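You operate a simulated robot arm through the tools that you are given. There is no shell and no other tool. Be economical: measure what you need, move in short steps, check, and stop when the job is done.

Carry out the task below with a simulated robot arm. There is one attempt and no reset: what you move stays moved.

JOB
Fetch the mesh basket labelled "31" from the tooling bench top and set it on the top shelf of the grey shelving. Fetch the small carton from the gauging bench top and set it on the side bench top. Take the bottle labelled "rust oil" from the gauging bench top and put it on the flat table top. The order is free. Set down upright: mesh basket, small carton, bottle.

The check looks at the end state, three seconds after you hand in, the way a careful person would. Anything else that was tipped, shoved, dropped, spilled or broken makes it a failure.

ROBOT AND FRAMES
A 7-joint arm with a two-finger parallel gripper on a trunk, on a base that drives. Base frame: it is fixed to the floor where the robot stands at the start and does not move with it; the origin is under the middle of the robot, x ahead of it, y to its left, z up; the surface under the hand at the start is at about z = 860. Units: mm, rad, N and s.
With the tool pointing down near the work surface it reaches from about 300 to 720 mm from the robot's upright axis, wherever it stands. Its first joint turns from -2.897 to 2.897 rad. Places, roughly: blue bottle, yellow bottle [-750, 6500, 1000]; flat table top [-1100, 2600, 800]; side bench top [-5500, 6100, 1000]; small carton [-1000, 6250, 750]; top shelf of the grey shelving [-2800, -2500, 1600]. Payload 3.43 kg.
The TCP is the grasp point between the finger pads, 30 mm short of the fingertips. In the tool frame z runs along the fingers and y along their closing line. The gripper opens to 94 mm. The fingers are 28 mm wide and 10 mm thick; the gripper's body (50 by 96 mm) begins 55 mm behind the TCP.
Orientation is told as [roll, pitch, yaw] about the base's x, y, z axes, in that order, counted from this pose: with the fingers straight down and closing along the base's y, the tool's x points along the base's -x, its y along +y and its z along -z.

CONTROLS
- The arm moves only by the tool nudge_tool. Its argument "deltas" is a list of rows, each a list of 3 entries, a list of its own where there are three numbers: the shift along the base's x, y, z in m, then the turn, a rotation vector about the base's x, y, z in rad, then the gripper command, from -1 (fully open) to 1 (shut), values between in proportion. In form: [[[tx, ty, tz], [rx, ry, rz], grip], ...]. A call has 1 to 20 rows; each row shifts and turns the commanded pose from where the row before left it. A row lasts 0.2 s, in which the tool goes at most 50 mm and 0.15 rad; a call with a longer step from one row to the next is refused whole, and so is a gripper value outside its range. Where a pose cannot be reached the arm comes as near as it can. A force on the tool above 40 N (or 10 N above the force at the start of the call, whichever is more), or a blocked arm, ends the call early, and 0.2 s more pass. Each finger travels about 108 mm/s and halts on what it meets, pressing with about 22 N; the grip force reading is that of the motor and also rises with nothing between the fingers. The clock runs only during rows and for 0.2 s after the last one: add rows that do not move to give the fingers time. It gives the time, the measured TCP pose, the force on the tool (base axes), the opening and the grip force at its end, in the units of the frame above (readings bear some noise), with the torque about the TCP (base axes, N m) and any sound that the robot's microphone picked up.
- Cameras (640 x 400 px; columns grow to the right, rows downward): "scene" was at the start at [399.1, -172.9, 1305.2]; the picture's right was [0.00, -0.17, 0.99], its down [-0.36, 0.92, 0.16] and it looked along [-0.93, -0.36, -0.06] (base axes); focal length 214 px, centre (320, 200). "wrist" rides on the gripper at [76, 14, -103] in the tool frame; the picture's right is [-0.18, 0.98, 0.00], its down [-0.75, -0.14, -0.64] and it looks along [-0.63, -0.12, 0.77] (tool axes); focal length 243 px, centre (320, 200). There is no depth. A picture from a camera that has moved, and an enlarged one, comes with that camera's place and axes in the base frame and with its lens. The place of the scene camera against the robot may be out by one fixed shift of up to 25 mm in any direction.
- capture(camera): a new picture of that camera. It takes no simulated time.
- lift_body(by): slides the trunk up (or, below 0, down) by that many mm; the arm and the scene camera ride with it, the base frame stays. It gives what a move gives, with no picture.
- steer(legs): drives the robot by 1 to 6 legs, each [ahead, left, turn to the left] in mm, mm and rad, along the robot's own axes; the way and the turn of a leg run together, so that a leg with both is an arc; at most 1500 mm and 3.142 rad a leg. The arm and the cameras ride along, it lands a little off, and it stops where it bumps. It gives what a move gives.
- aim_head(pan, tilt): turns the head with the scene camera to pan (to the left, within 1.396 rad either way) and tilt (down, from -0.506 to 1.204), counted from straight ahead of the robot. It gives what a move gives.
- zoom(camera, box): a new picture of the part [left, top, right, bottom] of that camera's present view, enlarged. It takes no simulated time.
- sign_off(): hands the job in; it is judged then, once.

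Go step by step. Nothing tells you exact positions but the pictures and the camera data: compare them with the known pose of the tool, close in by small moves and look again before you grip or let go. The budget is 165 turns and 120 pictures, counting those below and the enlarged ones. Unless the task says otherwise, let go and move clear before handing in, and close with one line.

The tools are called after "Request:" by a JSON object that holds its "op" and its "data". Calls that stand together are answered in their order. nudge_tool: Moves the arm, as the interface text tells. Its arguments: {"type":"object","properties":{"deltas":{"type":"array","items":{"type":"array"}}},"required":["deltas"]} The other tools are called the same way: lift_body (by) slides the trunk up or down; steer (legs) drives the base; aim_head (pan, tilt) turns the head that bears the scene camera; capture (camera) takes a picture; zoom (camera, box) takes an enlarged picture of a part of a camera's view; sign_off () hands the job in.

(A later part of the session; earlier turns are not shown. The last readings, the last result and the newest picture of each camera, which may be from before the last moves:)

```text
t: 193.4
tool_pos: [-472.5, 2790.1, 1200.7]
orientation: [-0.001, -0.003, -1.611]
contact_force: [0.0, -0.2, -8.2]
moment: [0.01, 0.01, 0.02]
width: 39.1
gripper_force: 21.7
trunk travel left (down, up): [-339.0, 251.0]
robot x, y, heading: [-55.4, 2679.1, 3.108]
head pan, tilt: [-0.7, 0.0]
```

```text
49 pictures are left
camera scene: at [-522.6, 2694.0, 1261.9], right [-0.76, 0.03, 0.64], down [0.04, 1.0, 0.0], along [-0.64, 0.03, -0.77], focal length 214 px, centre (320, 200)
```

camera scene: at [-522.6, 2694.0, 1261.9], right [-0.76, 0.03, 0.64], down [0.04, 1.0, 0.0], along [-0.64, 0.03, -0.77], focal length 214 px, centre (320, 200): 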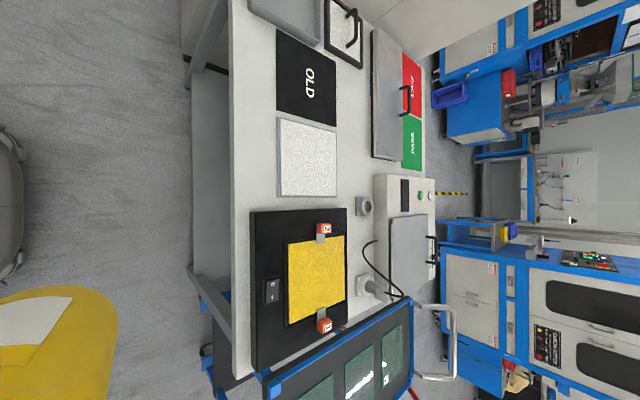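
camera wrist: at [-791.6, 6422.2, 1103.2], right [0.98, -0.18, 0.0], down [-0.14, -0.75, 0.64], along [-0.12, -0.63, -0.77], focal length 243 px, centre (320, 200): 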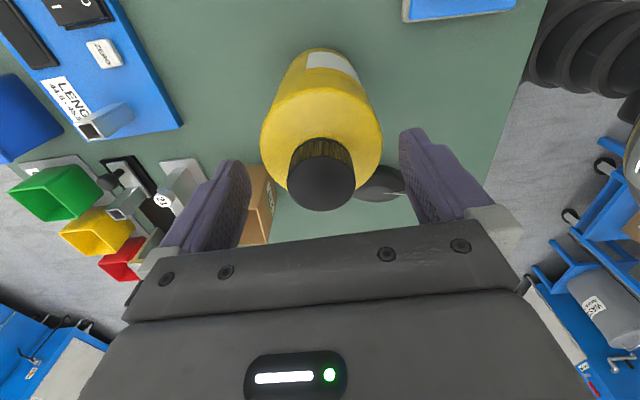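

The flat table has a free bare strip between the white pad and the steel tray, around x -1060, y 2590. I'll align and move nearer, staying high.

Request:
{"op": "steer", "data": {"legs": [[0, 0, 0.034], [0, 186, 0], [340, 0, 0]]}}

Request:
{"op": "capture", "data": {"camera": "wrist"}}

Request:
{"op": "aim_head", "data": {"pan": -0.35, "tilt": 0}}

Request:
{"op": "capture", "data": {"camera": "scene"}}

```text
t: 197.1
tool_pos: [-817.9, 2602.2, 1201.8]
orientation: [0.001, -0.001, -1.586]
contact_force: [-1.4, 0.1, -8.3]
moment: [0.0, -0.01, 0.0]
width: 39.2
gripper_force: 22.2
trunk travel left (down, up): [-339.0, 251.0]
robot x, y, heading: [-399.5, 2500.8, 3.123]
head pan, tilt: [-0.7, 0.0]
```

```text
48 pictures are left
camera wrist: at [-802.7, 2676.9, 1304.3], right [0.98, -0.2, 0.0], down [-0.15, -0.75, 0.64], along [-0.13, -0.63, -0.77], focal length 243 px, centre (320, 200)
```

wrist: 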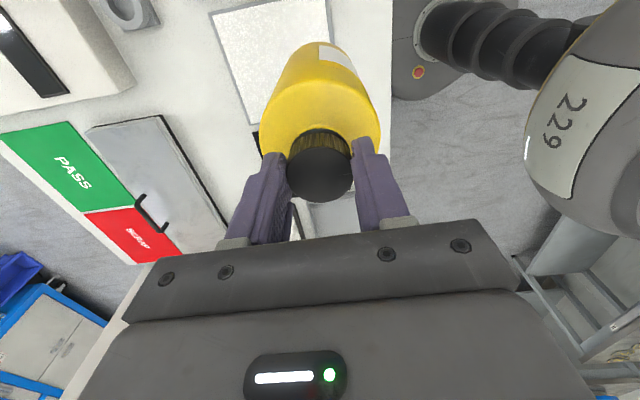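

```text
t: 198.0
tool_pos: [-816.9, 2600.4, 1201.1]
orientation: [0.0, -0.001, -1.588]
contact_force: [-0.4, 0.7, -7.3]
moment: [0.03, -0.03, 0.01]
width: 39.1
gripper_force: 22.0
trunk travel left (down, up): [-339.0, 251.0]
robot x, y, heading: [-393.4, 2506.5, 3.125]
head pan, tilt: [-0.351, 0.0]
```

```text
47 pictures are left
camera scene: at [-838.2, 2502.2, 1246.2], right [-0.94, 0.01, 0.34], down [0.01, 1.0, 0.0], along [-0.34, 0.0, -0.94], focal length 214 px, centre (320, 200)
```

scene: 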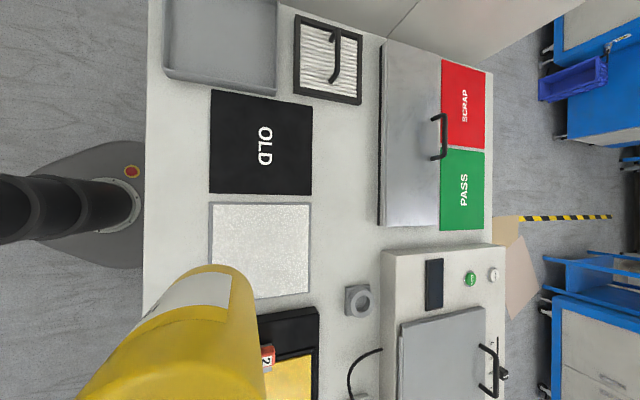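

Target spot ≈ (-1058, 2560). I'll extend the arm there at height and check.

Request:
{"op": "nudge_tool", "data": {"deltas": [[[-0.034, -0.006, 0], [0, 0, 0], 1], [[-0.034, -0.006, 0], [0, 0, 0], 1], [[-0.034, -0.006, 0], [0, 0, 0], 1], [[-0.034, -0.006, 0], [0, 0, 0], 1], [[-0.035, -0.006, 0], [0, 0, 0], 1], [[-0.035, -0.006, 0], [0, 0, 0], 1], [[-0.035, -0.005, 0], [0, 0, 0], 1], [[0, 0, 0], [0, 0, 0], 1]]}}

Request:
{"op": "lift_body", "data": {"by": -80}}

Request:
{"op": "aim_head", "data": {"pan": 0, "tilt": 0.2}}

Request:
{"op": "capture", "data": {"camera": "scene"}}

Request:
{"op": "capture", "data": {"camera": "wrist"}}

```text
t: 199.8
tool_pos: [-1057.5, 2561.7, 1199.8]
orientation: [0.0, -0.003, -1.586]
contact_force: [-0.2, -1.0, -7.7]
moment: [0.05, -0.01, 0.01]
width: 39.1
gripper_force: 21.8
trunk travel left (down, up): [-339.0, 251.0]
robot x, y, heading: [-396.9, 2501.5, 3.132]
head pan, tilt: [-0.351, 0.0]
```

```text
t: 200.9
tool_pos: [-1057.5, 2560.2, 1121.6]
orientation: [0.001, -0.002, -1.586]
contact_force: [0.2, 0.4, -7.9]
moment: [0.02, -0.04, -0.02]
width: 39.4
gripper_force: 22.3
trunk travel left (down, up): [-259.0, 331.0]
robot x, y, heading: [-393.5, 2501.1, 3.125]
head pan, tilt: [-0.351, 0.0]
```

```text
t: 201.8
tool_pos: [-1057.0, 2559.6, 1122.5]
orientation: [-0.001, -0.003, -1.586]
contact_force: [-1.0, 0.0, -8.6]
moment: [-0.01, -0.02, 0.01]
width: 39.1
gripper_force: 21.9
trunk travel left (down, up): [-259.0, 331.0]
robot x, y, heading: [-397.6, 2500.2, 3.13]
head pan, tilt: [0.0, 0.201]
```

```text
46 pictures are left
camera scene: at [-1047.4, 2479.7, 1156.9], right [-1.0, 0.01, 0.0], down [0.01, 0.98, 0.2], along [0.0, 0.2, -0.98], focal length 214 px, centre (320, 200)
```

scene: 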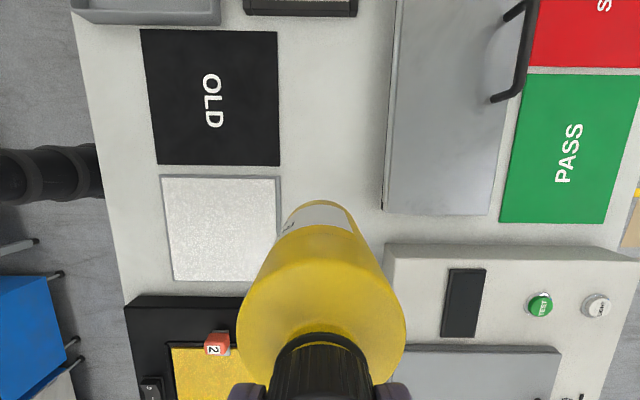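

```text
45 pictures are left
camera wrist: at [-1042.3, 2636.4, 1224.0], right [0.98, -0.2, 0.0], down [-0.15, -0.75, 0.64], along [-0.13, -0.63, -0.77], focal length 243 px, centre (320, 200)
```

wrist: 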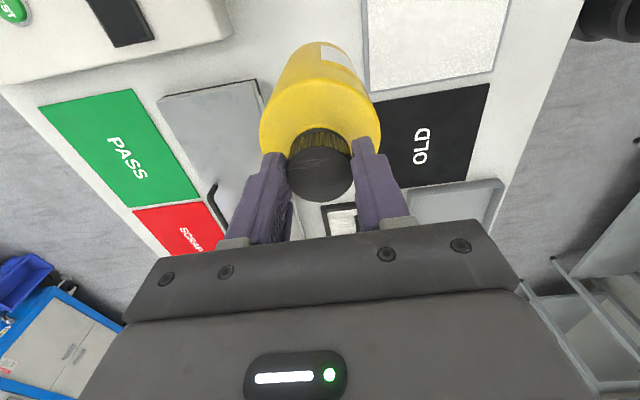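

Just small corrections: shift 8 mm to -x and 20 mm to -y, then lower.

Request:
{"op": "nudge_tool", "data": {"deltas": [[[-0.008, -0.02, -0.01], [0, 0, 0], 1], [[0, 0, -0.02], [0, 0, 0], 1], [[0, 0, -0.015], [0, 0, 0], 1], [[0, 0, 0], [0, 0, 0], 1]]}}

Request:
{"op": "capture", "data": {"camera": "wrist"}}

Request:
{"op": "capture", "data": {"camera": "scene"}}

```text
t: 202.8
tool_pos: [-1065.1, 2540.4, 1076.7]
orientation: [-0.001, 0.0, -1.588]
contact_force: [-0.2, 0.8, -8.6]
moment: [0.07, -0.03, 0.01]
width: 39.1
gripper_force: 21.3
trunk travel left (down, up): [-259.0, 331.0]
robot x, y, heading: [-397.7, 2503.7, 3.127]
head pan, tilt: [0.0, 0.201]
```

```text
44 pictures are left
camera wrist: at [-1050.4, 2616.3, 1178.8], right [0.98, -0.2, 0.0], down [-0.15, -0.75, 0.64], along [-0.13, -0.63, -0.77], focal length 243 px, centre (320, 200)
```

wrist: 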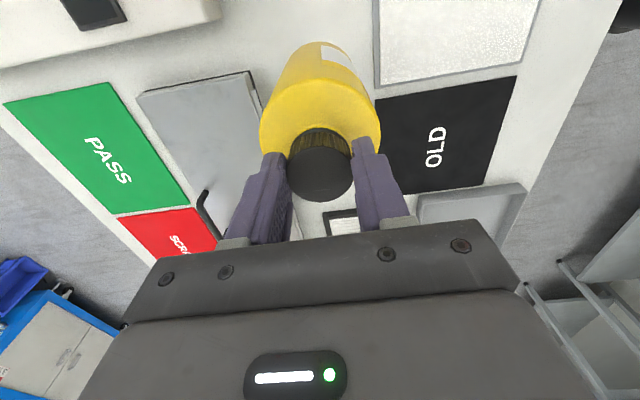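

```text
43 pictures are left
camera scene: at [-1055.5, 2459.7, 1111.7], right [-1.0, 0.01, 0.0], down [0.01, 0.98, 0.2], along [0.0, 0.2, -0.98], focal length 214 px, centre (320, 200)
```

scene: 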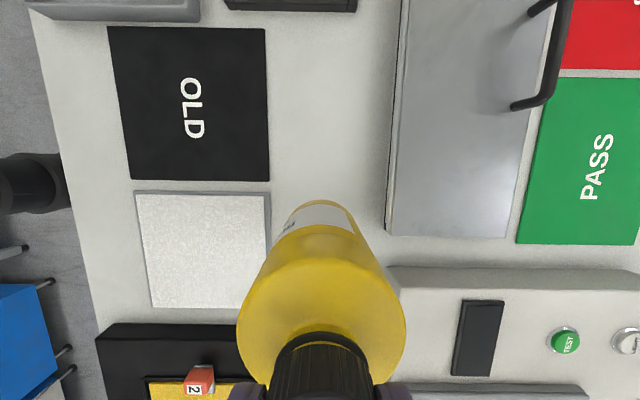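

Good clearance. Lower in small steps watching the force.

Request:
{"op": "nudge_tool", "data": {"deltas": [[[0, 0, -0.005], [0, 0, 0], 1], [[0, 0, -0.005], [0, 0, 0], 1], [[0, 0, -0.004], [0, 0, 0], 1], [[0, 0, -0.003], [0, 0, 0], 1], [[0, 0, 0], [0, 0, 0], 1]]}}

Request:
{"op": "nudge_tool", "data": {"deltas": [[[0, 0, -0.003], [0, 0, 0], 1], [[0, 0, -0.003], [0, 0, 0], 1], [[0, 0, -0.003], [0, 0, 0], 1], [[0, 0, -0.003], [0, 0, 0], 1], [[0, 0, 0], [0, 0, 0], 1]]}}

```text
t: 204.0
tool_pos: [-1064.8, 2540.6, 1059.1]
orientation: [0.002, -0.003, -1.587]
contact_force: [-0.7, 0.4, -8.1]
moment: [0.04, -0.02, 0.02]
width: 39.2
gripper_force: 22.6
trunk travel left (down, up): [-259.0, 331.0]
robot x, y, heading: [-398.7, 2500.5, 3.126]
head pan, tilt: [0.0, 0.201]
```

```text
t: 205.2
tool_pos: [-1065.7, 2539.9, 1046.5]
orientation: [0.0, -0.002, -1.586]
contact_force: [-0.5, -0.5, -8.7]
moment: [-0.02, -0.03, 0.02]
width: 39.1
gripper_force: 22.4
trunk travel left (down, up): [-259.0, 331.0]
robot x, y, heading: [-398.1, 2505.4, 3.129]
head pan, tilt: [0.0, 0.201]
```

Request:
{"op": "nudge_tool", "data": {"deltas": [[[0, 0, -0.003], [0, 0, 0], 1], [[0, 0, -0.003], [0, 0, 0], 1], [[0, 0, -0.003], [0, 0, 0], 1], [[0, 0, 0], [0, 0, 0], 1]]}}

Request:
{"op": "capture", "data": {"camera": "scene"}}

```text
t: 206.2
tool_pos: [-1064.3, 2541.2, 1037.8]
orientation: [0.0, -0.001, -1.586]
contact_force: [0.5, -0.3, -8.2]
moment: [0.05, 0.03, -0.01]
width: 38.9
gripper_force: 22.6
trunk travel left (down, up): [-259.0, 331.0]
robot x, y, heading: [-397.2, 2505.6, 3.129]
head pan, tilt: [0.0, 0.201]
```

```text
42 pictures are left
camera scene: at [-1054.7, 2459.8, 1073.7], right [-1.0, 0.01, 0.0], down [0.01, 0.98, 0.2], along [0.0, 0.2, -0.98], focal length 214 px, centre (320, 200)
```

scene: 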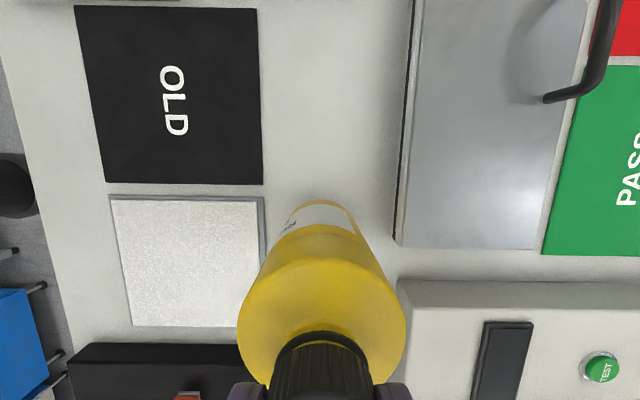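

Request:
{"op": "nudge_tool", "data": {"deltas": [[[0, 0, -0.003], [0, 0, 0], 1], [[0, 0, -0.003], [0, 0, 0], 1], [[0, 0, 0], [0, 0, 0], 1]]}}

Request:
{"op": "nudge_tool", "data": {"deltas": [[[0, 0, -0.003], [0, 0, 0], 1], [[0, 0, -0.003], [0, 0, 0], 1], [[0, 0, 0], [0, 0, 0], 1]]}}

Request:
{"op": "nudge_tool", "data": {"deltas": [[[0, 0, -0.002], [0, 0, 0], 1], [[0, 0, -0.002], [0, 0, 0], 1], [[0, 0, 0], [0, 0, 0], 1]]}}

```text
t: 207.0
tool_pos: [-1065.3, 2539.1, 1029.9]
orientation: [0.001, 0.0, -1.586]
contact_force: [-0.8, -0.4, -8.3]
moment: [-0.01, 0.01, 0.04]
width: 39.3
gripper_force: 22.3
trunk travel left (down, up): [-259.0, 331.0]
robot x, y, heading: [-397.7, 2500.2, 3.132]
head pan, tilt: [0.0, 0.201]
```

```text
t: 207.8
tool_pos: [-1065.7, 2541.0, 1025.9]
orientation: [-0.001, 0.0, -1.587]
contact_force: [-0.8, 1.0, -7.4]
moment: [0.01, -0.02, 0.01]
width: 39.2
gripper_force: 22.0
trunk travel left (down, up): [-259.0, 331.0]
robot x, y, heading: [-395.0, 2502.8, 3.13]
head pan, tilt: [0.0, 0.201]
```

```text
t: 208.6
tool_pos: [-1065.1, 2540.5, 1022.1]
orientation: [-0.001, -0.001, -1.585]
contact_force: [0.4, 0.1, -8.2]
moment: [0.05, -0.02, -0.01]
width: 39.2
gripper_force: 22.6
trunk travel left (down, up): [-259.0, 331.0]
robot x, y, heading: [-399.4, 2501.8, 3.134]
head pan, tilt: [0.0, 0.201]
```

Request:
{"op": "nudge_tool", "data": {"deltas": [[[0, 0, -0.003], [0, 0, 0], 1], [[0, 0, -0.003], [0, 0, 0], 1], [[0, 0, 0], [0, 0, 0], 1]]}}

Request:
{"op": "nudge_tool", "data": {"deltas": [[[0, 0, -0.003], [0, 0, 0], 1], [[0, 0, -0.003], [0, 0, 0], 1], [[0, 0, 0], [0, 0, 0], 1]]}}

Request:
{"op": "capture", "data": {"camera": "scene"}}

```text
t: 209.4
tool_pos: [-1065.9, 2540.8, 1014.9]
orientation: [0.0, -0.002, -1.586]
contact_force: [-0.5, -0.3, -8.7]
moment: [0.02, 0.0, 0.01]
width: 39.1
gripper_force: 21.6
trunk travel left (down, up): [-259.0, 331.0]
robot x, y, heading: [-398.0, 2501.0, 3.127]
head pan, tilt: [0.0, 0.201]
```

```text
t: 210.2
tool_pos: [-1065.5, 2541.3, 1009.9]
orientation: [0.0, -0.003, -1.587]
contact_force: [0.8, -0.4, -7.7]
moment: [0.02, -0.02, 0.02]
width: 39.3
gripper_force: 22.0
trunk travel left (down, up): [-259.0, 331.0]
robot x, y, heading: [-398.5, 2501.5, 3.13]
head pan, tilt: [0.0, 0.201]
```

```text
41 pictures are left
camera scene: at [-1055.4, 2460.0, 1046.1], right [-1.0, 0.01, 0.0], down [0.01, 0.98, 0.2], along [0.0, 0.2, -0.98], focal length 214 px, centre (320, 200)
```

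scene: 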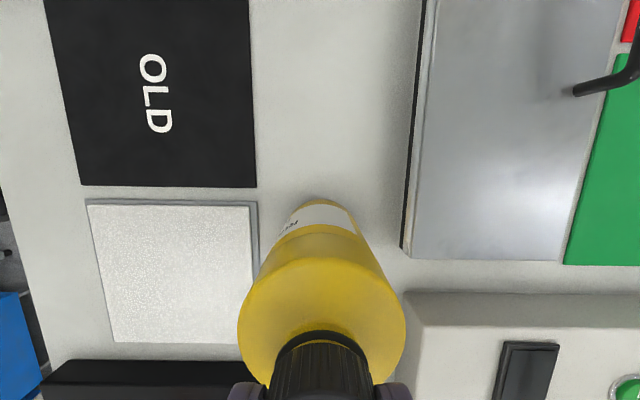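

Request:
{"op": "nudge_tool", "data": {"deltas": [[[0, 0, -0.003], [0, 0, 0], 1], [[0, 0, -0.003], [0, 0, 0], 1], [[0, 0, -0.003], [0, 0, 0], 1], [[0, 0, 0], [0, 0, 0], 1]]}}

Request:
{"op": "nudge_tool", "data": {"deltas": [[[0, 0, -0.002], [0, 0, 0], 1], [[0, 0, -0.002], [0, 0, 0], 1], [[0, 0, -0.002], [0, 0, 0], 1], [[0, 0, 0], [0, 0, 0], 1]]}}

```text
t: 211.2
tool_pos: [-1065.7, 2541.3, 1004.8]
orientation: [-0.007, -0.001, -1.586]
contact_force: [-5.5, 3.2, 22.6]
moment: [-0.14, 0.0, -0.01]
width: 39.0
gripper_force: 22.4
trunk travel left (down, up): [-259.0, 331.0]
robot x, y, heading: [-400.7, 2506.5, 3.128]
head pan, tilt: [0.0, 0.201]
```

```text
t: 212.2
tool_pos: [-1064.5, 2540.3, 996.8]
orientation: [-0.005, -0.001, -1.585]
contact_force: [-7.6, 1.7, 24.7]
moment: [0.01, 0.18, 0.0]
width: 39.5
gripper_force: 22.0
trunk travel left (down, up): [-259.0, 331.0]
robot x, y, heading: [-395.2, 2502.9, 3.129]
head pan, tilt: [0.0, 0.201]
```

The bottle touched at about 1005; the fingers slipped a few mm down the cap. I'll relieve the load and open.

Request:
{"op": "nudge_tool", "data": {"deltas": [[[0, 0, 0.003], [0, 0, 0], 1], [[0, 0, 0.002], [0, 0, 0], 1], [[0, 0, 0], [0, 0, 0], 1]]}}

Request:
{"op": "capture", "data": {"camera": "scene"}}

```text
t: 213.0
tool_pos: [-1064.5, 2539.2, 998.8]
orientation: [0.002, -0.002, -1.584]
contact_force: [-0.9, -0.5, -7.6]
moment: [0.06, 0.02, 0.01]
width: 39.0
gripper_force: 22.1
trunk travel left (down, up): [-259.0, 331.0]
robot x, y, heading: [-397.8, 2503.0, 3.129]
head pan, tilt: [0.0, 0.201]
```

```text
40 pictures are left
camera scene: at [-1055.0, 2458.7, 1034.5], right [-1.0, 0.01, 0.0], down [0.01, 0.98, 0.2], along [0.01, 0.2, -0.98], focal length 214 px, centre (320, 200)
```

scene: 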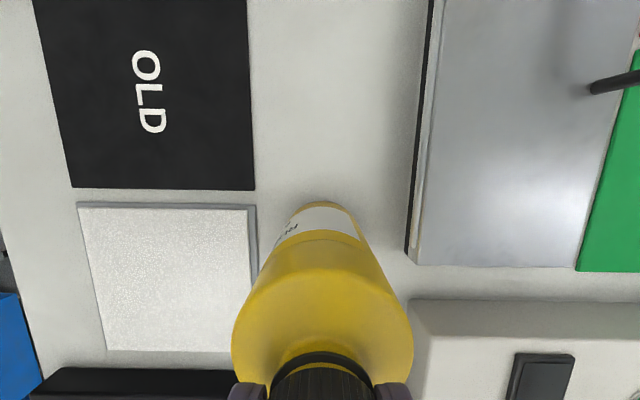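

Request:
{"op": "nudge_tool", "data": {"deltas": [[[0, 0, -0.001], [0, 0, 0], 1], [[0, 0, -0.0005], [0, 0, 0], 1], [[0, 0, 0], [0, 0, 0], 1]]}}

```text
t: 213.8
tool_pos: [-1065.4, 2540.0, 999.2]
orientation: [-0.003, -0.003, -1.586]
contact_force: [1.0, -1.0, -7.8]
moment: [0.0, -0.01, 0.0]
width: 39.3
gripper_force: 21.7
trunk travel left (down, up): [-259.0, 331.0]
robot x, y, heading: [-399.0, 2500.8, 3.125]
head pan, tilt: [0.0, 0.201]
```

Request:
{"op": "nudge_tool", "data": {"deltas": [[[0, 0, -0.001], [0, 0, 0], 1], [[0, 0, -0.001], [0, 0, 0], 1], [[0, 0, 0], [0, 0, 0], 1]]}}

```text
t: 214.6
tool_pos: [-1065.0, 2541.4, 997.5]
orientation: [-0.002, 0.0, -1.588]
contact_force: [-1.5, 2.1, 0.9]
moment: [0.04, 0.03, -0.01]
width: 39.1
gripper_force: 21.8
trunk travel left (down, up): [-259.0, 331.0]
robot x, y, heading: [-399.4, 2503.1, 3.124]
head pan, tilt: [0.0, 0.201]
```

The load is now carried by the table. Release gently and rise.

Request:
{"op": "nudge_tool", "data": {"deltas": [[[0, 0, 0], [0, 0, 0], 0.1], [[0, 0, 0], [0, 0, 0], -0.3], [[0, 0, 0], [0, 0, 0], -1], [[0, 0, 0], [0, 0, 0], -1], [[0, 0, 0.02], [0, 0, 0], -1], [[0, 0, 0.03], [0, 0, 0], -1], [[0, 0, 0.04], [0, 0, 0], -1], [[0, 0, 0.04], [0, 0, 0], -1], [[0, 0, 0], [0, 0, 0], -1]]}}

Request:
{"op": "capture", "data": {"camera": "wrist"}}

Request:
{"op": "aim_head", "data": {"pan": 0, "tilt": 0.5}}

Request:
{"op": "capture", "data": {"camera": "scene"}}

```text
t: 216.6
tool_pos: [-1064.6, 2540.5, 1125.9]
orientation: [-0.001, -0.003, -1.586]
contact_force: [-0.1, -0.3, -0.1]
moment: [0.0, -0.01, -0.03]
width: 94.1
gripper_force: 0.1
trunk travel left (down, up): [-259.0, 331.0]
robot x, y, heading: [-401.7, 2501.7, 3.129]
head pan, tilt: [0.0, 0.201]
```

```text
39 pictures are left
camera wrist: at [-1050.3, 2615.6, 1229.6], right [0.98, -0.2, 0.0], down [-0.15, -0.75, 0.64], along [-0.13, -0.63, -0.77], focal length 243 px, centre (320, 200)
```

wrist: 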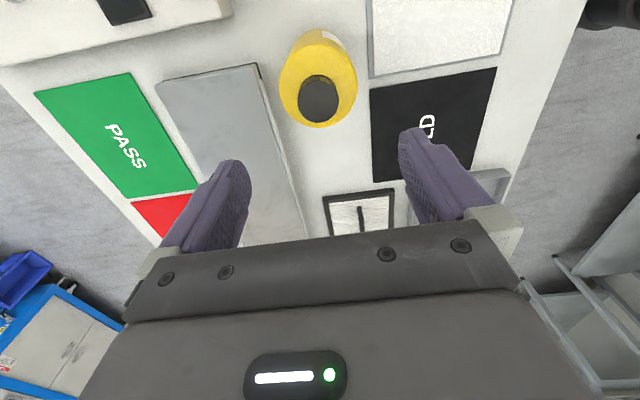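

```text
t: 217.4
tool_pos: [-1065.5, 2539.8, 1126.1]
orientation: [-0.001, -0.001, -1.586]
contact_force: [-0.2, -0.2, -0.7]
moment: [-0.02, 0.01, 0.0]
width: 93.9
gripper_force: 0.2
trunk travel left (down, up): [-259.0, 331.0]
robot x, y, heading: [-396.2, 2502.2, 3.126]
head pan, tilt: [0.0, 0.499]
```

```text
38 pictures are left
camera scene: at [-1054.9, 2486.6, 1164.3], right [-1.0, 0.01, 0.0], down [0.01, 0.88, 0.48], along [0.01, 0.48, -0.88], focal length 214 px, centre (320, 200)
```

scene: 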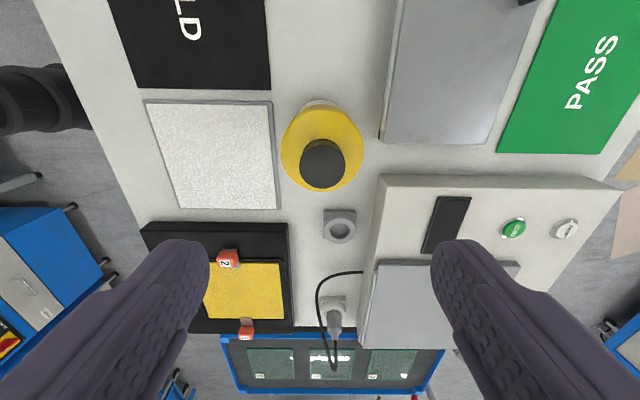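

The bottle stands upright on the bare table top. Now retract, back off, and return to the gauging bench for the carton.

Request:
{"op": "lift_body", "data": {"by": 100}}

Request:
{"op": "steer", "data": {"legs": [[-400, 0, 0.014]]}}

Request:
{"op": "nudge_tool", "data": {"deltas": [[[0.045, 0, 0], [0, 0, 0], -1], [[0.045, 0, 0], [0, 0, 0], -1], [[0.045, 0, 0], [0, 0, 0], -1], [[0.045, 0, 0], [0, 0, 0], -1], [[0.045, 0, 0], [0, 0, 0], -1], [[0, 0, 0], [0, 0, 0], -1]]}}

Request:
{"op": "steer", "data": {"legs": [[0, -1230, 0], [0, -1230, 0], [0, -1220, 0]]}}

Request:
{"op": "capture", "data": {"camera": "wrist"}}

```text
t: 218.7
tool_pos: [-1065.6, 2540.4, 1226.1]
orientation: [-0.001, -0.002, -1.586]
contact_force: [-0.1, -0.8, 1.1]
moment: [0.0, 0.02, 0.04]
width: 94.0
gripper_force: 0.0
trunk travel left (down, up): [-359.0, 231.0]
robot x, y, heading: [-396.0, 2503.7, 3.125]
head pan, tilt: [0.0, 0.499]
```

```text
t: 221.2
tool_pos: [-672.1, 2528.6, 1226.8]
orientation: [-0.001, -0.001, -1.571]
contact_force: [0.2, 0.2, -0.1]
moment: [0.0, -0.01, 0.0]
width: 94.0
gripper_force: 0.1
trunk travel left (down, up): [-359.0, 231.0]
robot x, y, heading: [-3.2, 2501.1, -3.139]
head pan, tilt: [0.0, 0.499]
```

```text
t: 222.6
tool_pos: [-447.4, 2527.8, 1225.2]
orientation: [0.001, -0.002, -1.571]
contact_force: [-1.3, 0.6, 0.0]
moment: [0.02, 0.0, -0.01]
width: 94.2
gripper_force: 0.1
trunk travel left (down, up): [-359.0, 231.0]
robot x, y, heading: [-4.8, 2501.0, -3.145]
head pan, tilt: [0.0, 0.499]
```

```text
t: 240.4
tool_pos: [-386.8, 6234.8, 1225.9]
orientation: [0.001, -0.003, -1.592]
contact_force: [-0.2, -0.5, 0.0]
moment: [0.02, 0.02, 0.0]
width: 93.8
gripper_force: 0.0
trunk travel left (down, up): [-359.0, 231.0]
robot x, y, heading: [59.8, 6196.9, 3.119]
head pan, tilt: [0.0, 0.499]
```

```text
37 pictures are left
camera wrist: at [-371.0, 6311.7, 1329.5], right [0.98, -0.21, 0.0], down [-0.16, -0.75, 0.64], along [-0.13, -0.63, -0.77], focal length 243 px, centre (320, 200)
```

wrist: 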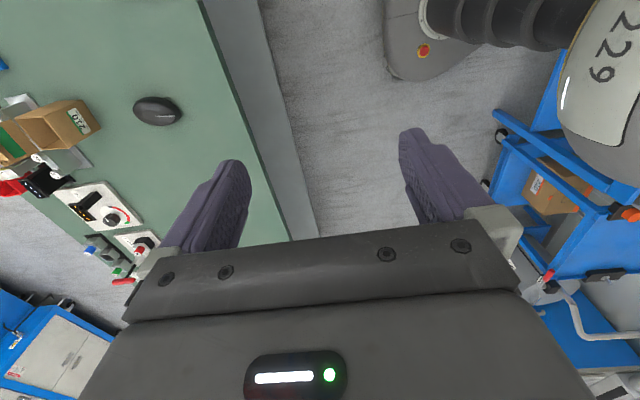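

I'll drive up to the bench, and turn the hand so the fingers close along y.

Request:
{"op": "steer", "data": {"legs": [[0, 0, 0.022], [340, 0, 0]]}}

Request:
{"op": "nudge_tool", "data": {"deltas": [[[0, 0, 0], [0, 0, -0.15], -1], [[0, 0, 0], [0, 0, -0.15], -1], [[0, 0, 0], [0, 0, -0.15], -1], [[0, 0, 0], [0, 0, -0.15], -1], [[0, 0, 0], [0, 0, -0.15], -1], [[0, 0, 0], [0, 0, -0.15], -1], [[0, 0, 0], [0, 0, -0.15], -1], [[0, 0, 0], [0, 0, -0.15], -1], [[0, 0, 0], [0, 0, -0.15], -1], [[0, 0, 0], [0, 0, -0.15], -1], [[0, 0, 0], [0, 0, -0.07], -1], [[0, 0, 0], [0, 0, 0], -1]]}}

Request:
{"op": "capture", "data": {"camera": "wrist"}}

Request:
{"op": "aim_head", "data": {"pan": 0, "tilt": 0.1}}

Request:
{"op": "capture", "data": {"camera": "scene"}}

```text
t: 243.0
tool_pos: [-732.3, 6229.6, 1225.8]
orientation: [0.001, -0.001, -1.579]
contact_force: [-1.0, -0.3, -0.4]
moment: [-0.02, -0.01, 0.01]
width: 93.7
gripper_force: 0.1
trunk travel left (down, up): [-359.0, 231.0]
robot x, y, heading: [-290.6, 6199.4, 3.139]
head pan, tilt: [0.0, 0.499]
```

```text
t: 245.6
tool_pos: [-731.9, 6229.4, 1226.5]
orientation: [0.001, -0.001, 3.135]
contact_force: [1.6, -1.0, -0.2]
moment: [0.01, 0.02, -0.04]
width: 94.3
gripper_force: 0.0
trunk travel left (down, up): [-359.0, 231.0]
robot x, y, heading: [-288.8, 6197.0, 3.135]
head pan, tilt: [0.0, 0.499]
```

```text
36 pictures are left
camera wrist: at [-656.0, 6214.4, 1329.8], right [-0.19, -0.98, 0.0], down [-0.75, 0.15, 0.64], along [-0.63, 0.12, -0.77], focal length 243 px, centre (320, 200)
```

wrist: 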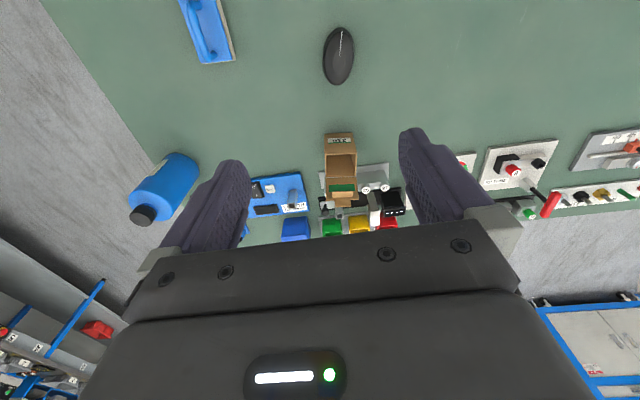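

```text
t: 246.5
tool_pos: [-731.1, 6229.6, 1226.9]
orientation: [-0.001, -0.001, 3.136]
contact_force: [-0.6, 0.3, -0.4]
moment: [0.01, -0.03, 0.0]
width: 94.2
gripper_force: 0.1
trunk travel left (down, up): [-359.0, 231.0]
robot x, y, heading: [-289.2, 6198.9, 3.135]
head pan, tilt: [0.0, 0.099]
```

```text
35 pictures are left
camera scene: at [-821.3, 6240.6, 1263.8], right [0.01, 1.0, 0.0], down [0.99, -0.01, 0.1], along [0.1, 0.0, -1.0], focal length 214 px, centre (320, 200)
```

scene: 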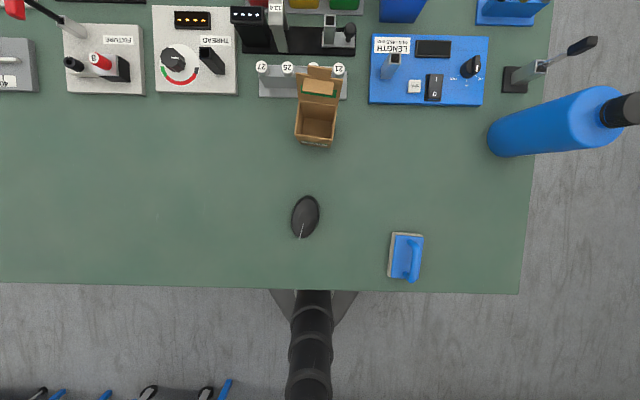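

Scene-camera offset is now clear (about +10, +11 mm). The carton is around (-927, 6224). I'll move above it at z 1080 and look closely.

Request:
{"op": "nudge_tool", "data": {"deltas": [[[-0.033, -0.001, -0.025], [0, 0, 0], -1], [[-0.033, -0.001, -0.025], [0, 0, 0], -1], [[-0.033, -0.001, -0.025], [0, 0, 0], -1], [[-0.033, -0.001, -0.025], [0, 0, 0], -1], [[-0.033, -0.001, -0.025], [0, 0, 0], -1], [[-0.031, 0, -0.02], [0, 0, 0], -1], [[0, 0, 0], [0, 0, 0], -1]]}}

Request:
{"op": "capture", "data": {"camera": "wrist"}}

Request:
{"op": "aim_head", "data": {"pan": 0, "tilt": 0.5}}

Request:
{"op": "capture", "data": {"camera": "scene"}}

```text
t: 248.1
tool_pos: [-923.8, 6224.3, 1081.0]
orientation: [0.001, 0.0, 3.137]
contact_force: [-0.4, -0.2, -0.2]
moment: [-0.01, 0.01, 0.03]
width: 93.7
gripper_force: 0.0
trunk travel left (down, up): [-359.0, 231.0]
robot x, y, heading: [-288.6, 6198.8, 3.136]
head pan, tilt: [0.0, 0.099]
```

```text
34 pictures are left
camera wrist: at [-848.4, 6208.8, 1184.4], right [-0.19, -0.98, 0.0], down [-0.75, 0.14, 0.64], along [-0.63, 0.12, -0.77], focal length 243 px, centre (320, 200)
```

wrist: 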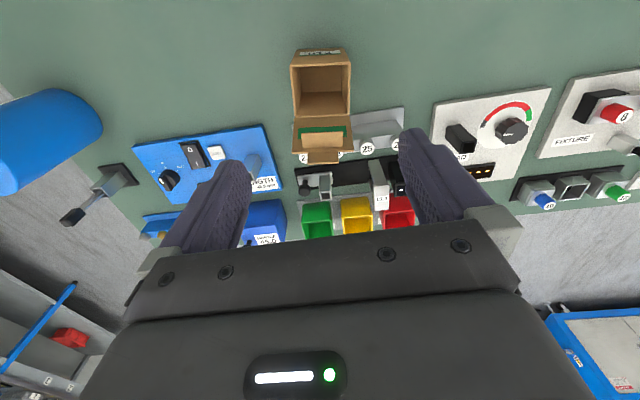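

```text
t: 249.0
tool_pos: [-923.2, 6224.5, 1082.4]
orientation: [0.0, 0.001, 3.135]
contact_force: [0.3, 0.3, -0.2]
moment: [0.03, 0.0, 0.02]
width: 94.2
gripper_force: 0.0
trunk travel left (down, up): [-359.0, 231.0]
robot x, y, heading: [-285.8, 6199.9, 3.137]
head pan, tilt: [0.0, 0.499]
```

```text
33 pictures are left
camera scene: at [-977.0, 6234.8, 1119.5], right [0.01, 1.0, 0.0], down [0.88, 0.0, 0.48], along [0.48, 0.0, -0.88], focal length 214 px, centre (320, 200)
```

scene: 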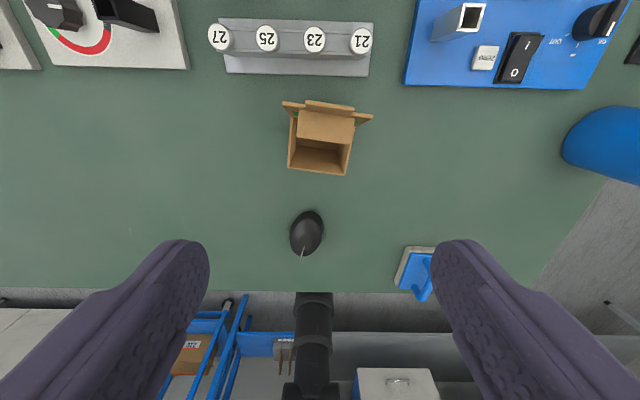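

The carton stands free with its lid upright at the far edge. A zoom for exact edges.

Request:
{"op": "zoom", "data": {"camera": "wrist", "box": [270, 35, 410, 175]}}

Request:
{"op": "zoom", "data": {"camera": "scene", "box": [260, 80, 400, 200]}}

```text
2.86 times, centred on (340, 105) of wrist
camera zoom: at [-848.6, 6208.9, 1184.4], right [-0.19, -0.98, 0.0], down [-0.75, 0.14, 0.64], along [-0.63, 0.12, -0.77], focal length 693 px, centre (263, 471)
```

zoom: 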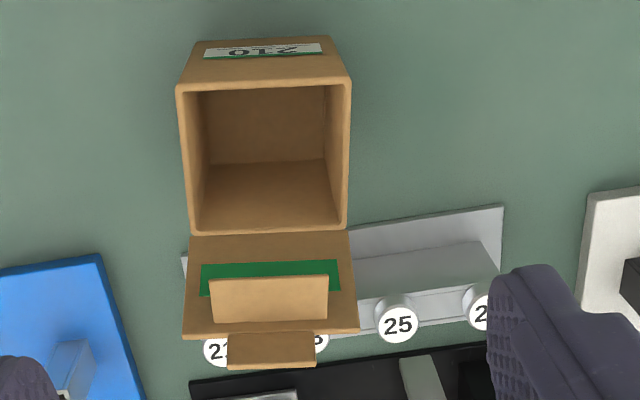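

```text
3.33 times, centred on (330, 140) of scene
camera zoom: at [-977.0, 6234.8, 1119.5], right [0.01, 1.0, 0.0], down [0.88, 0.0, 0.48], along [0.48, 0.0, -0.88], focal length 715 px, centre (287, 400)
```

zoom: 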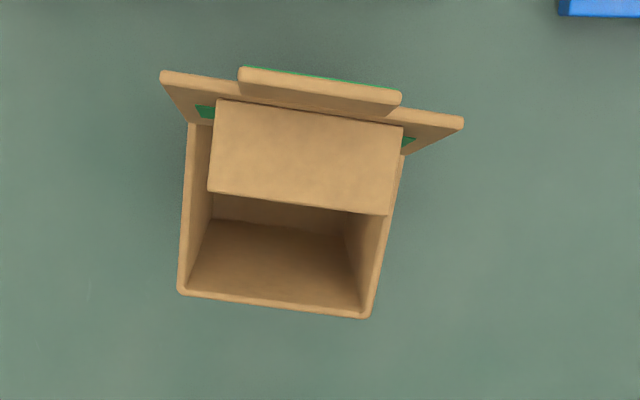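

Carton: rim z ≈ 898, about 64 × 54 mm, centre ≈ (-929, 6223), turned by about -0.155 rad, with the lid leaning up behind and its flap at x ≈ -949. I'll grip toward its front: TCP (-914, 6221). Rotating and descending partway.

Request:
{"op": "nudge_tool", "data": {"deltas": [[[0.005, -0.002, -0.02], [0, 0, -0.08], -1], [[0.0045, -0.0015, -0.03], [0, 0, -0.075], -1], [[0, 0, -0.03], [0, 0, 0], -1], [[0, 0, -0.03], [0, 0, 0], -1], [[0, 0, 0], [0, 0, 0], -1]]}}

Request:
{"op": "capture", "data": {"camera": "wrist"}}

Request:
{"op": "capture", "data": {"camera": "scene"}}

```text
t: 250.2
tool_pos: [-918.9, 6220.3, 972.0]
orientation: [0.001, 0.0, 2.98]
contact_force: [0.2, 0.7, 0.2]
moment: [-0.02, 0.04, -0.01]
width: 93.9
gripper_force: 0.2
trunk travel left (down, up): [-359.0, 231.0]
robot x, y, heading: [-290.9, 6196.2, 3.133]
head pan, tilt: [0.0, 0.499]
```

```text
30 pictures are left
camera wrist: at [-845.9, 6194.1, 1074.5], right [-0.34, -0.94, 0.0], down [-0.72, 0.26, 0.64], along [-0.6, 0.22, -0.77], focal length 243 px, centre (320, 200)
```

wrist: 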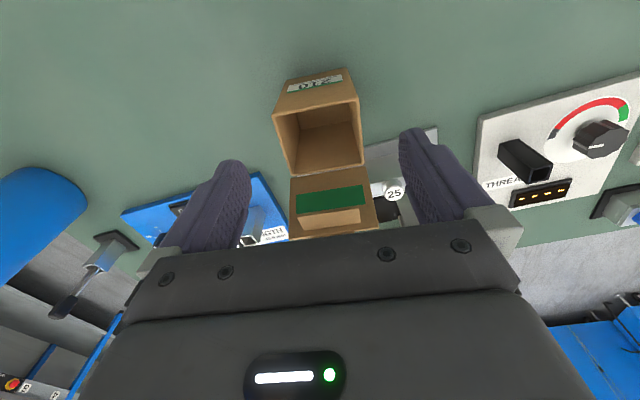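

```text
29 pictures are left
camera scene: at [-970.2, 6241.5, 1009.6], right [0.16, 0.99, 0.0], down [0.87, -0.14, 0.48], along [0.47, -0.08, -0.88], focal length 214 px, centre (320, 200)
```

scene: 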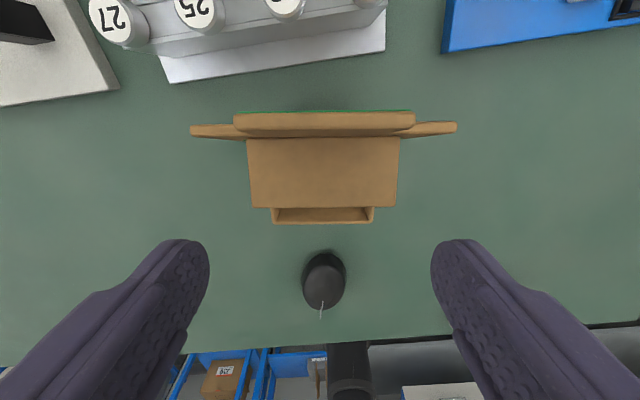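

Alignment looks square; flap edge x ≈ -949 confirmed. Shift 8 mm forward and descend to 890.

Request:
{"op": "nudge_tool", "data": {"deltas": [[[0.008, -0.001, -0.01], [0, 0, 0], -1], [[0, 0, -0.02], [0, 0, 0], -1], [[0, 0, -0.02], [0, 0, 0], -1], [[0, 0, -0.016], [0, 0, 0], -1], [[0, 0, -0.014], [0, 0, 0], -1], [[0, 0, 0], [0, 0, 0], -1]]}}

Request:
{"op": "capture", "data": {"camera": "scene"}}

Request:
{"op": "capture", "data": {"camera": "wrist"}}

```text
t: 251.1
tool_pos: [-921.7, 6221.5, 923.3]
orientation: [0.0, -0.026, 2.983]
contact_force: [-2.6, 0.7, 21.6]
moment: [0.18, 1.22, -0.07]
width: 94.2
gripper_force: 0.1
trunk travel left (down, up): [-359.0, 231.0]
robot x, y, heading: [-288.7, 6199.2, 3.137]
head pan, tilt: [0.0, 0.499]
stopped in row 4: the force on the tool passed its limit at 49 N (the readings are from after the stop); the commanded pose is now the measured one
```

```text
28 pictures are left
camera scene: at [-971.4, 6242.4, 963.1], right [0.16, 0.99, 0.0], down [0.88, -0.14, 0.46], along [0.45, -0.07, -0.89], focal length 214 px, centre (320, 200)
```

scene: 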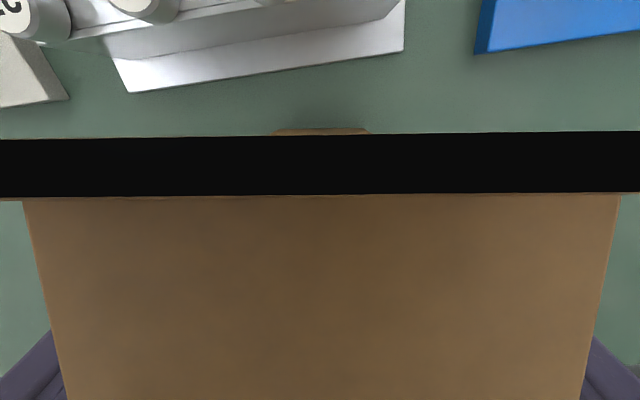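

```text
27 pictures are left
camera wrist: at [-845.6, 6194.8, 1024.4], right [-0.34, -0.94, 0.01], down [-0.7, 0.26, 0.66], along [-0.62, 0.22, -0.75], focal length 243 px, centre (320, 200)
```

wrist: 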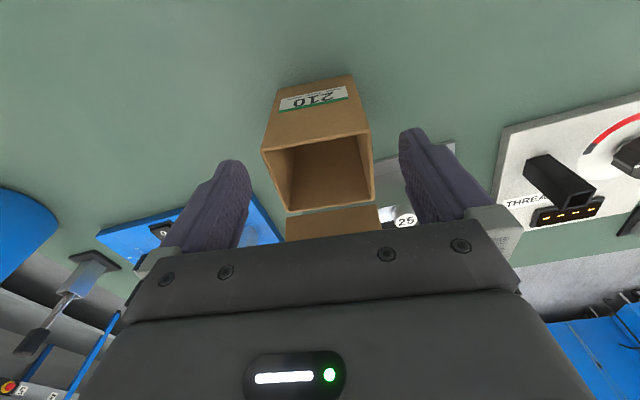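

The camera housing ahead of the hand touched the lid's top. I'll lift straight up and inspect; then approach with the hand pitched so the housing stays clear.

Request:
{"op": "nudge_tool", "data": {"deltas": [[[0, 0, 0.01], [0, 0, 0], -1], [[0, 0, 0.03], [0, 0, 0], -1], [[0, 0, 0.04], [0, 0, 0], -1], [[0, 0, 0.04], [0, 0.026, 0], -1], [[0, 0, 0.04], [0, 0, 0], -1], [[0, 0, 0], [0, 0, 0], -1]]}}

Request:
{"op": "capture", "data": {"camera": "scene"}}

Request:
{"op": "zoom", "data": {"camera": "wrist", "box": [240, 20, 440, 180]}}

```text
t: 252.5
tool_pos: [-918.6, 6224.0, 1079.7]
orientation: [0.005, -0.043, 2.981]
contact_force: [-0.1, 0.1, -0.1]
moment: [0.0, 0.0, -0.03]
width: 94.1
gripper_force: 0.0
trunk travel left (down, up): [-359.0, 231.0]
robot x, y, heading: [-290.1, 6198.7, 3.136]
head pan, tilt: [0.0, 0.499]
```

```text
26 pictures are left
camera scene: at [-967.5, 6244.0, 1122.0], right [0.16, 0.99, 0.0], down [0.89, -0.14, 0.44], along [0.43, -0.07, -0.9], focal length 214 px, centre (320, 200)
```

scene: 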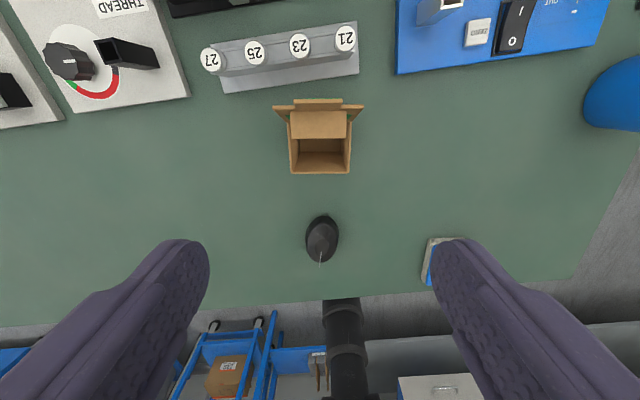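

```text
2.50 times, centred on (340, 100) of wrist
camera zoom: at [-840.5, 6196.6, 1180.9], right [-0.34, -0.94, 0.01], down [-0.69, 0.26, 0.67], along [-0.64, 0.22, -0.74], focal length 606 px, centre (270, 450)
```

zoom: 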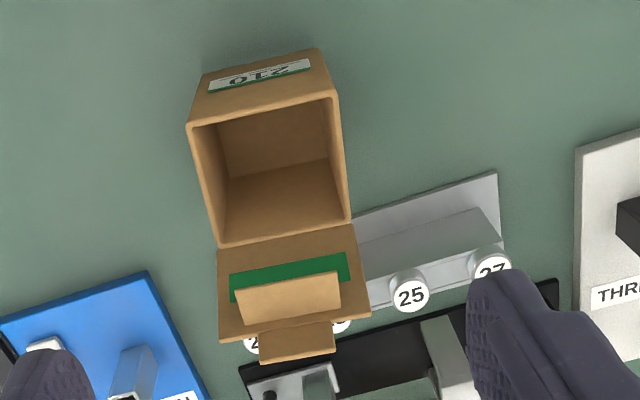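

Carton is intact and unmoved. Pitch the hand forward to about 1.0 rad about the carton's cross axis.

Request:
{"op": "nudge_tool", "data": {"deltas": [[[0, 0, 0], [0.0211, 0.1352, 0], -1], [[0, 0, 0], [0.0211, 0.1352, 0], -1], [[0, 0, 0], [0.0211, 0.1352, 0], -1], [[0, 0, 0], [0.0211, 0.1352, 0], -1], [[0, 0, 0], [0.0211, 0.1352, 0], -1], [[0, 0, 0], [0.0211, 0.1352, 0], -1], [[0, 0, 0], [0.0211, 0.1352, 0], -1], [[0, 0, 0], [0, 0, 0], -1]]}}

Request:
{"op": "aim_head", "data": {"pan": 0, "tilt": 0.9}}

Request:
{"op": "capture", "data": {"camera": "scene"}}

```text
t: 254.3
tool_pos: [-916.4, 6220.7, 1080.9]
orientation: [0.013, -1.004, 2.977]
contact_force: [-0.7, -0.3, -0.3]
moment: [0.01, 0.0, -0.01]
width: 94.2
gripper_force: 0.1
trunk travel left (down, up): [-359.0, 231.0]
robot x, y, heading: [-288.3, 6198.7, 3.135]
head pan, tilt: [0.0, 0.499]
```

```text
t: 255.2
tool_pos: [-919.9, 6222.0, 1080.7]
orientation: [0.013, -1.004, 2.977]
contact_force: [-0.4, 0.4, 0.2]
moment: [0.02, -0.05, -0.02]
width: 94.0
gripper_force: 0.1
trunk travel left (down, up): [-359.0, 231.0]
robot x, y, heading: [-288.2, 6199.0, 3.139]
head pan, tilt: [0.0, 0.901]
```

```text
24 pictures are left
camera scene: at [-877.4, 6227.8, 1134.0], right [0.15, 0.99, -0.01], down [0.98, -0.15, -0.1], along [-0.1, 0.01, -0.99], focal length 214 px, centre (320, 200)
```

scene: 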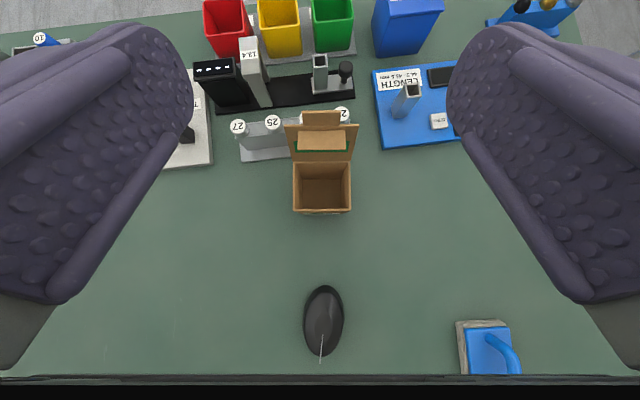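

The carton is centred between the fingers and the housing will stay clear. Descend to 960 and check.

Request:
{"op": "nudge_tool", "data": {"deltas": [[[0.005, 0, -0.03], [0, 0, 0], -1], [[0, 0, -0.03], [0, 0, 0], -1], [[0, 0, -0.03], [0, 0, 0], -1], [[0, 0, -0.03], [0, 0, 0], -1], [[0, 0, 0], [0, 0, 0], -1]]}}

Request:
{"op": "capture", "data": {"camera": "scene"}}

Request:
{"op": "capture", "data": {"camera": "wrist"}}

```text
t: 256.4
tool_pos: [-911.9, 6222.2, 959.2]
orientation: [0.014, -1.002, 2.977]
contact_force: [1.0, -0.1, 1.2]
moment: [0.02, -0.02, -0.04]
width: 93.8
gripper_force: 0.0
trunk travel left (down, up): [-359.0, 231.0]
robot x, y, heading: [-291.3, 6198.2, 3.141]
head pan, tilt: [0.0, 0.901]
```

```text
23 pictures are left
camera scene: at [-871.1, 6228.6, 1013.4], right [0.15, 0.99, -0.01], down [0.98, -0.15, -0.1], along [-0.1, 0.01, -0.99], focal length 214 px, centre (320, 200)
```

scene: 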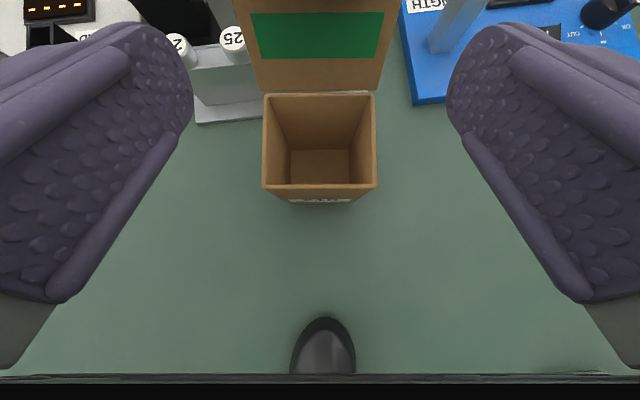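

```text
22 pictures are left
camera wrist: at [-788.6, 6188.2, 951.4], right [-0.25, -0.95, 0.16], down [0.16, 0.13, 0.98], along [-0.96, 0.27, 0.12], focal length 243 px, centre (320, 200)
```

wrist: 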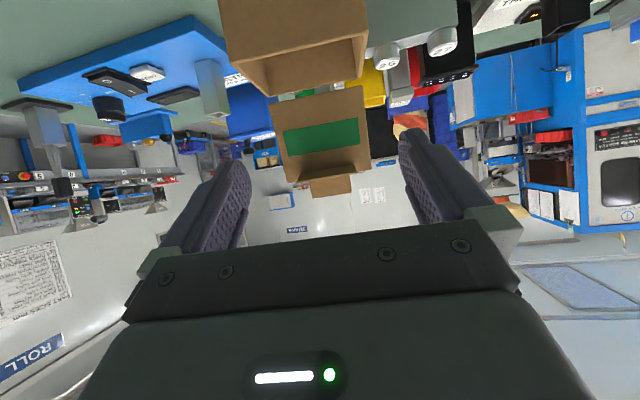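

Well centred. Descend the rest and verify.

Request:
{"op": "nudge_tool", "data": {"deltas": [[[0, 0, -0.02], [0, 0, 0], -1], [[0, 0, -0.02], [0, 0, 0], -1], [[0, 0, -0.02], [0, 0, 0], -1], [[0, 0, -0.013], [0, 0, 0], -1], [[0, 0, 0], [0, 0, 0], -1]]}}

Request:
{"op": "capture", "data": {"camera": "scene"}}

```text
t: 257.6
tool_pos: [-911.4, 6220.1, 887.0]
orientation: [0.011, -1.003, 2.977]
contact_force: [0.2, -0.6, 0.5]
moment: [0.01, -0.03, 0.01]
width: 93.9
gripper_force: 0.0
trunk travel left (down, up): [-359.0, 231.0]
robot x, y, heading: [-289.6, 6198.6, 3.137]
head pan, tilt: [0.0, 0.901]
```

```text
21 pictures are left
camera scene: at [-872.1, 6227.3, 940.9], right [0.15, 0.99, -0.01], down [0.98, -0.15, -0.1], along [-0.1, 0.01, -0.99], focal length 214 px, centre (320, 200)
```

scene: 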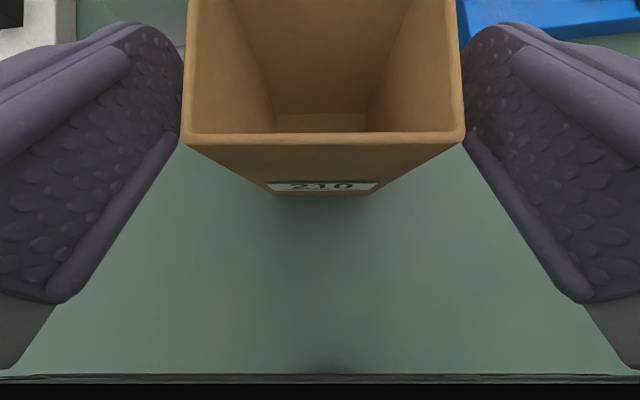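

The fingers straddle the carton's front part. I'll go 8 mm further in and close.

Request:
{"op": "nudge_tool", "data": {"deltas": [[[-0.008, 0.001, 0], [0, 0, 0], -1], [[0, 0, 0], [0, 0, 0], -0.5], [[0, 0, 0], [0, 0, 0], -0.3], [[0, 0, 0], [0, 0, 0], 0], [[0, 0, 0], [0, 0, 0], 1], [[0, 0, 0], [0, 0, 0], 1], [[0, 0, 0], [0, 0, 0], 1]]}}

Request:
{"op": "capture", "data": {"camera": "scene"}}

```text
t: 259.2
tool_pos: [-920.8, 6222.6, 887.7]
orientation: [0.013, -1.002, 2.979]
contact_force: [-0.2, 0.1, -0.3]
moment: [-0.02, 0.01, 0.0]
width: 69.7
gripper_force: 22.0
trunk travel left (down, up): [-359.0, 231.0]
robot x, y, heading: [-290.9, 6201.7, 3.137]
head pan, tilt: [0.0, 0.901]
```

```text
20 pictures are left
camera scene: at [-880.1, 6228.2, 941.5], right [0.15, 0.99, -0.01], down [0.98, -0.15, -0.1], along [-0.1, 0.01, -0.99], focal length 214 px, centre (320, 200)
```

scene: 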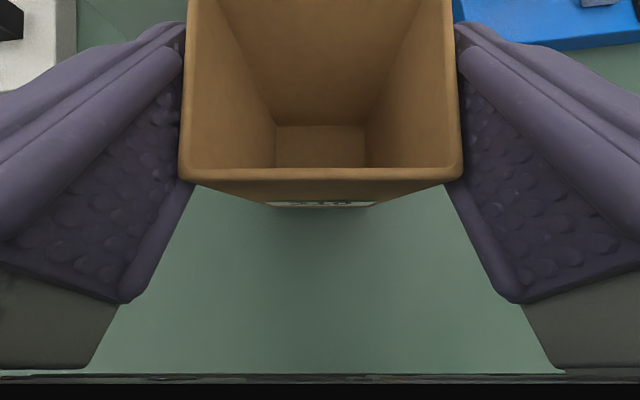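

Gripped at 70 mm. Lift gently.

Request:
{"op": "nudge_tool", "data": {"deltas": [[[0, 0, 0.005], [0, 0, 0], 1], [[0, 0, 0.01], [0, 0, 0], 1], [[0, 0, 0.02], [0, 0, 0], 1], [[0, 0, 0.03], [0, 0, 0], 1], [[0, 0, 0.04], [0, 0, 0], 1], [[0, 0, 0.04], [0, 0, 0], 1], [[0, 0, 0], [0, 0, 0], 1]]}}

Request:
{"op": "capture", "data": {"camera": "scene"}}

```text
t: 260.8
tool_pos: [-921.7, 6225.4, 1032.2]
orientation: [0.013, -1.002, 2.978]
contact_force: [0.5, 0.4, 0.0]
moment: [0.0, -0.01, 0.02]
width: 69.6
gripper_force: 22.0
trunk travel left (down, up): [-359.0, 231.0]
robot x, y, heading: [-293.6, 6202.3, 3.136]
head pan, tilt: [0.0, 0.901]
```

```text
19 pictures are left
camera scene: at [-881.1, 6230.9, 1086.6], right [0.15, 0.99, -0.01], down [0.98, -0.15, -0.1], along [-0.1, 0.01, -0.99], focal length 214 px, centre (320, 200)
```

scene: 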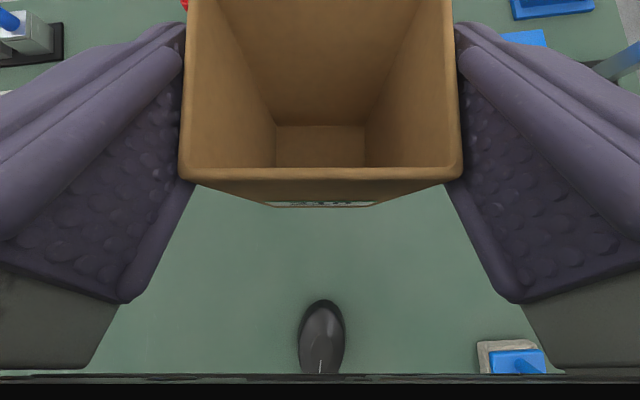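

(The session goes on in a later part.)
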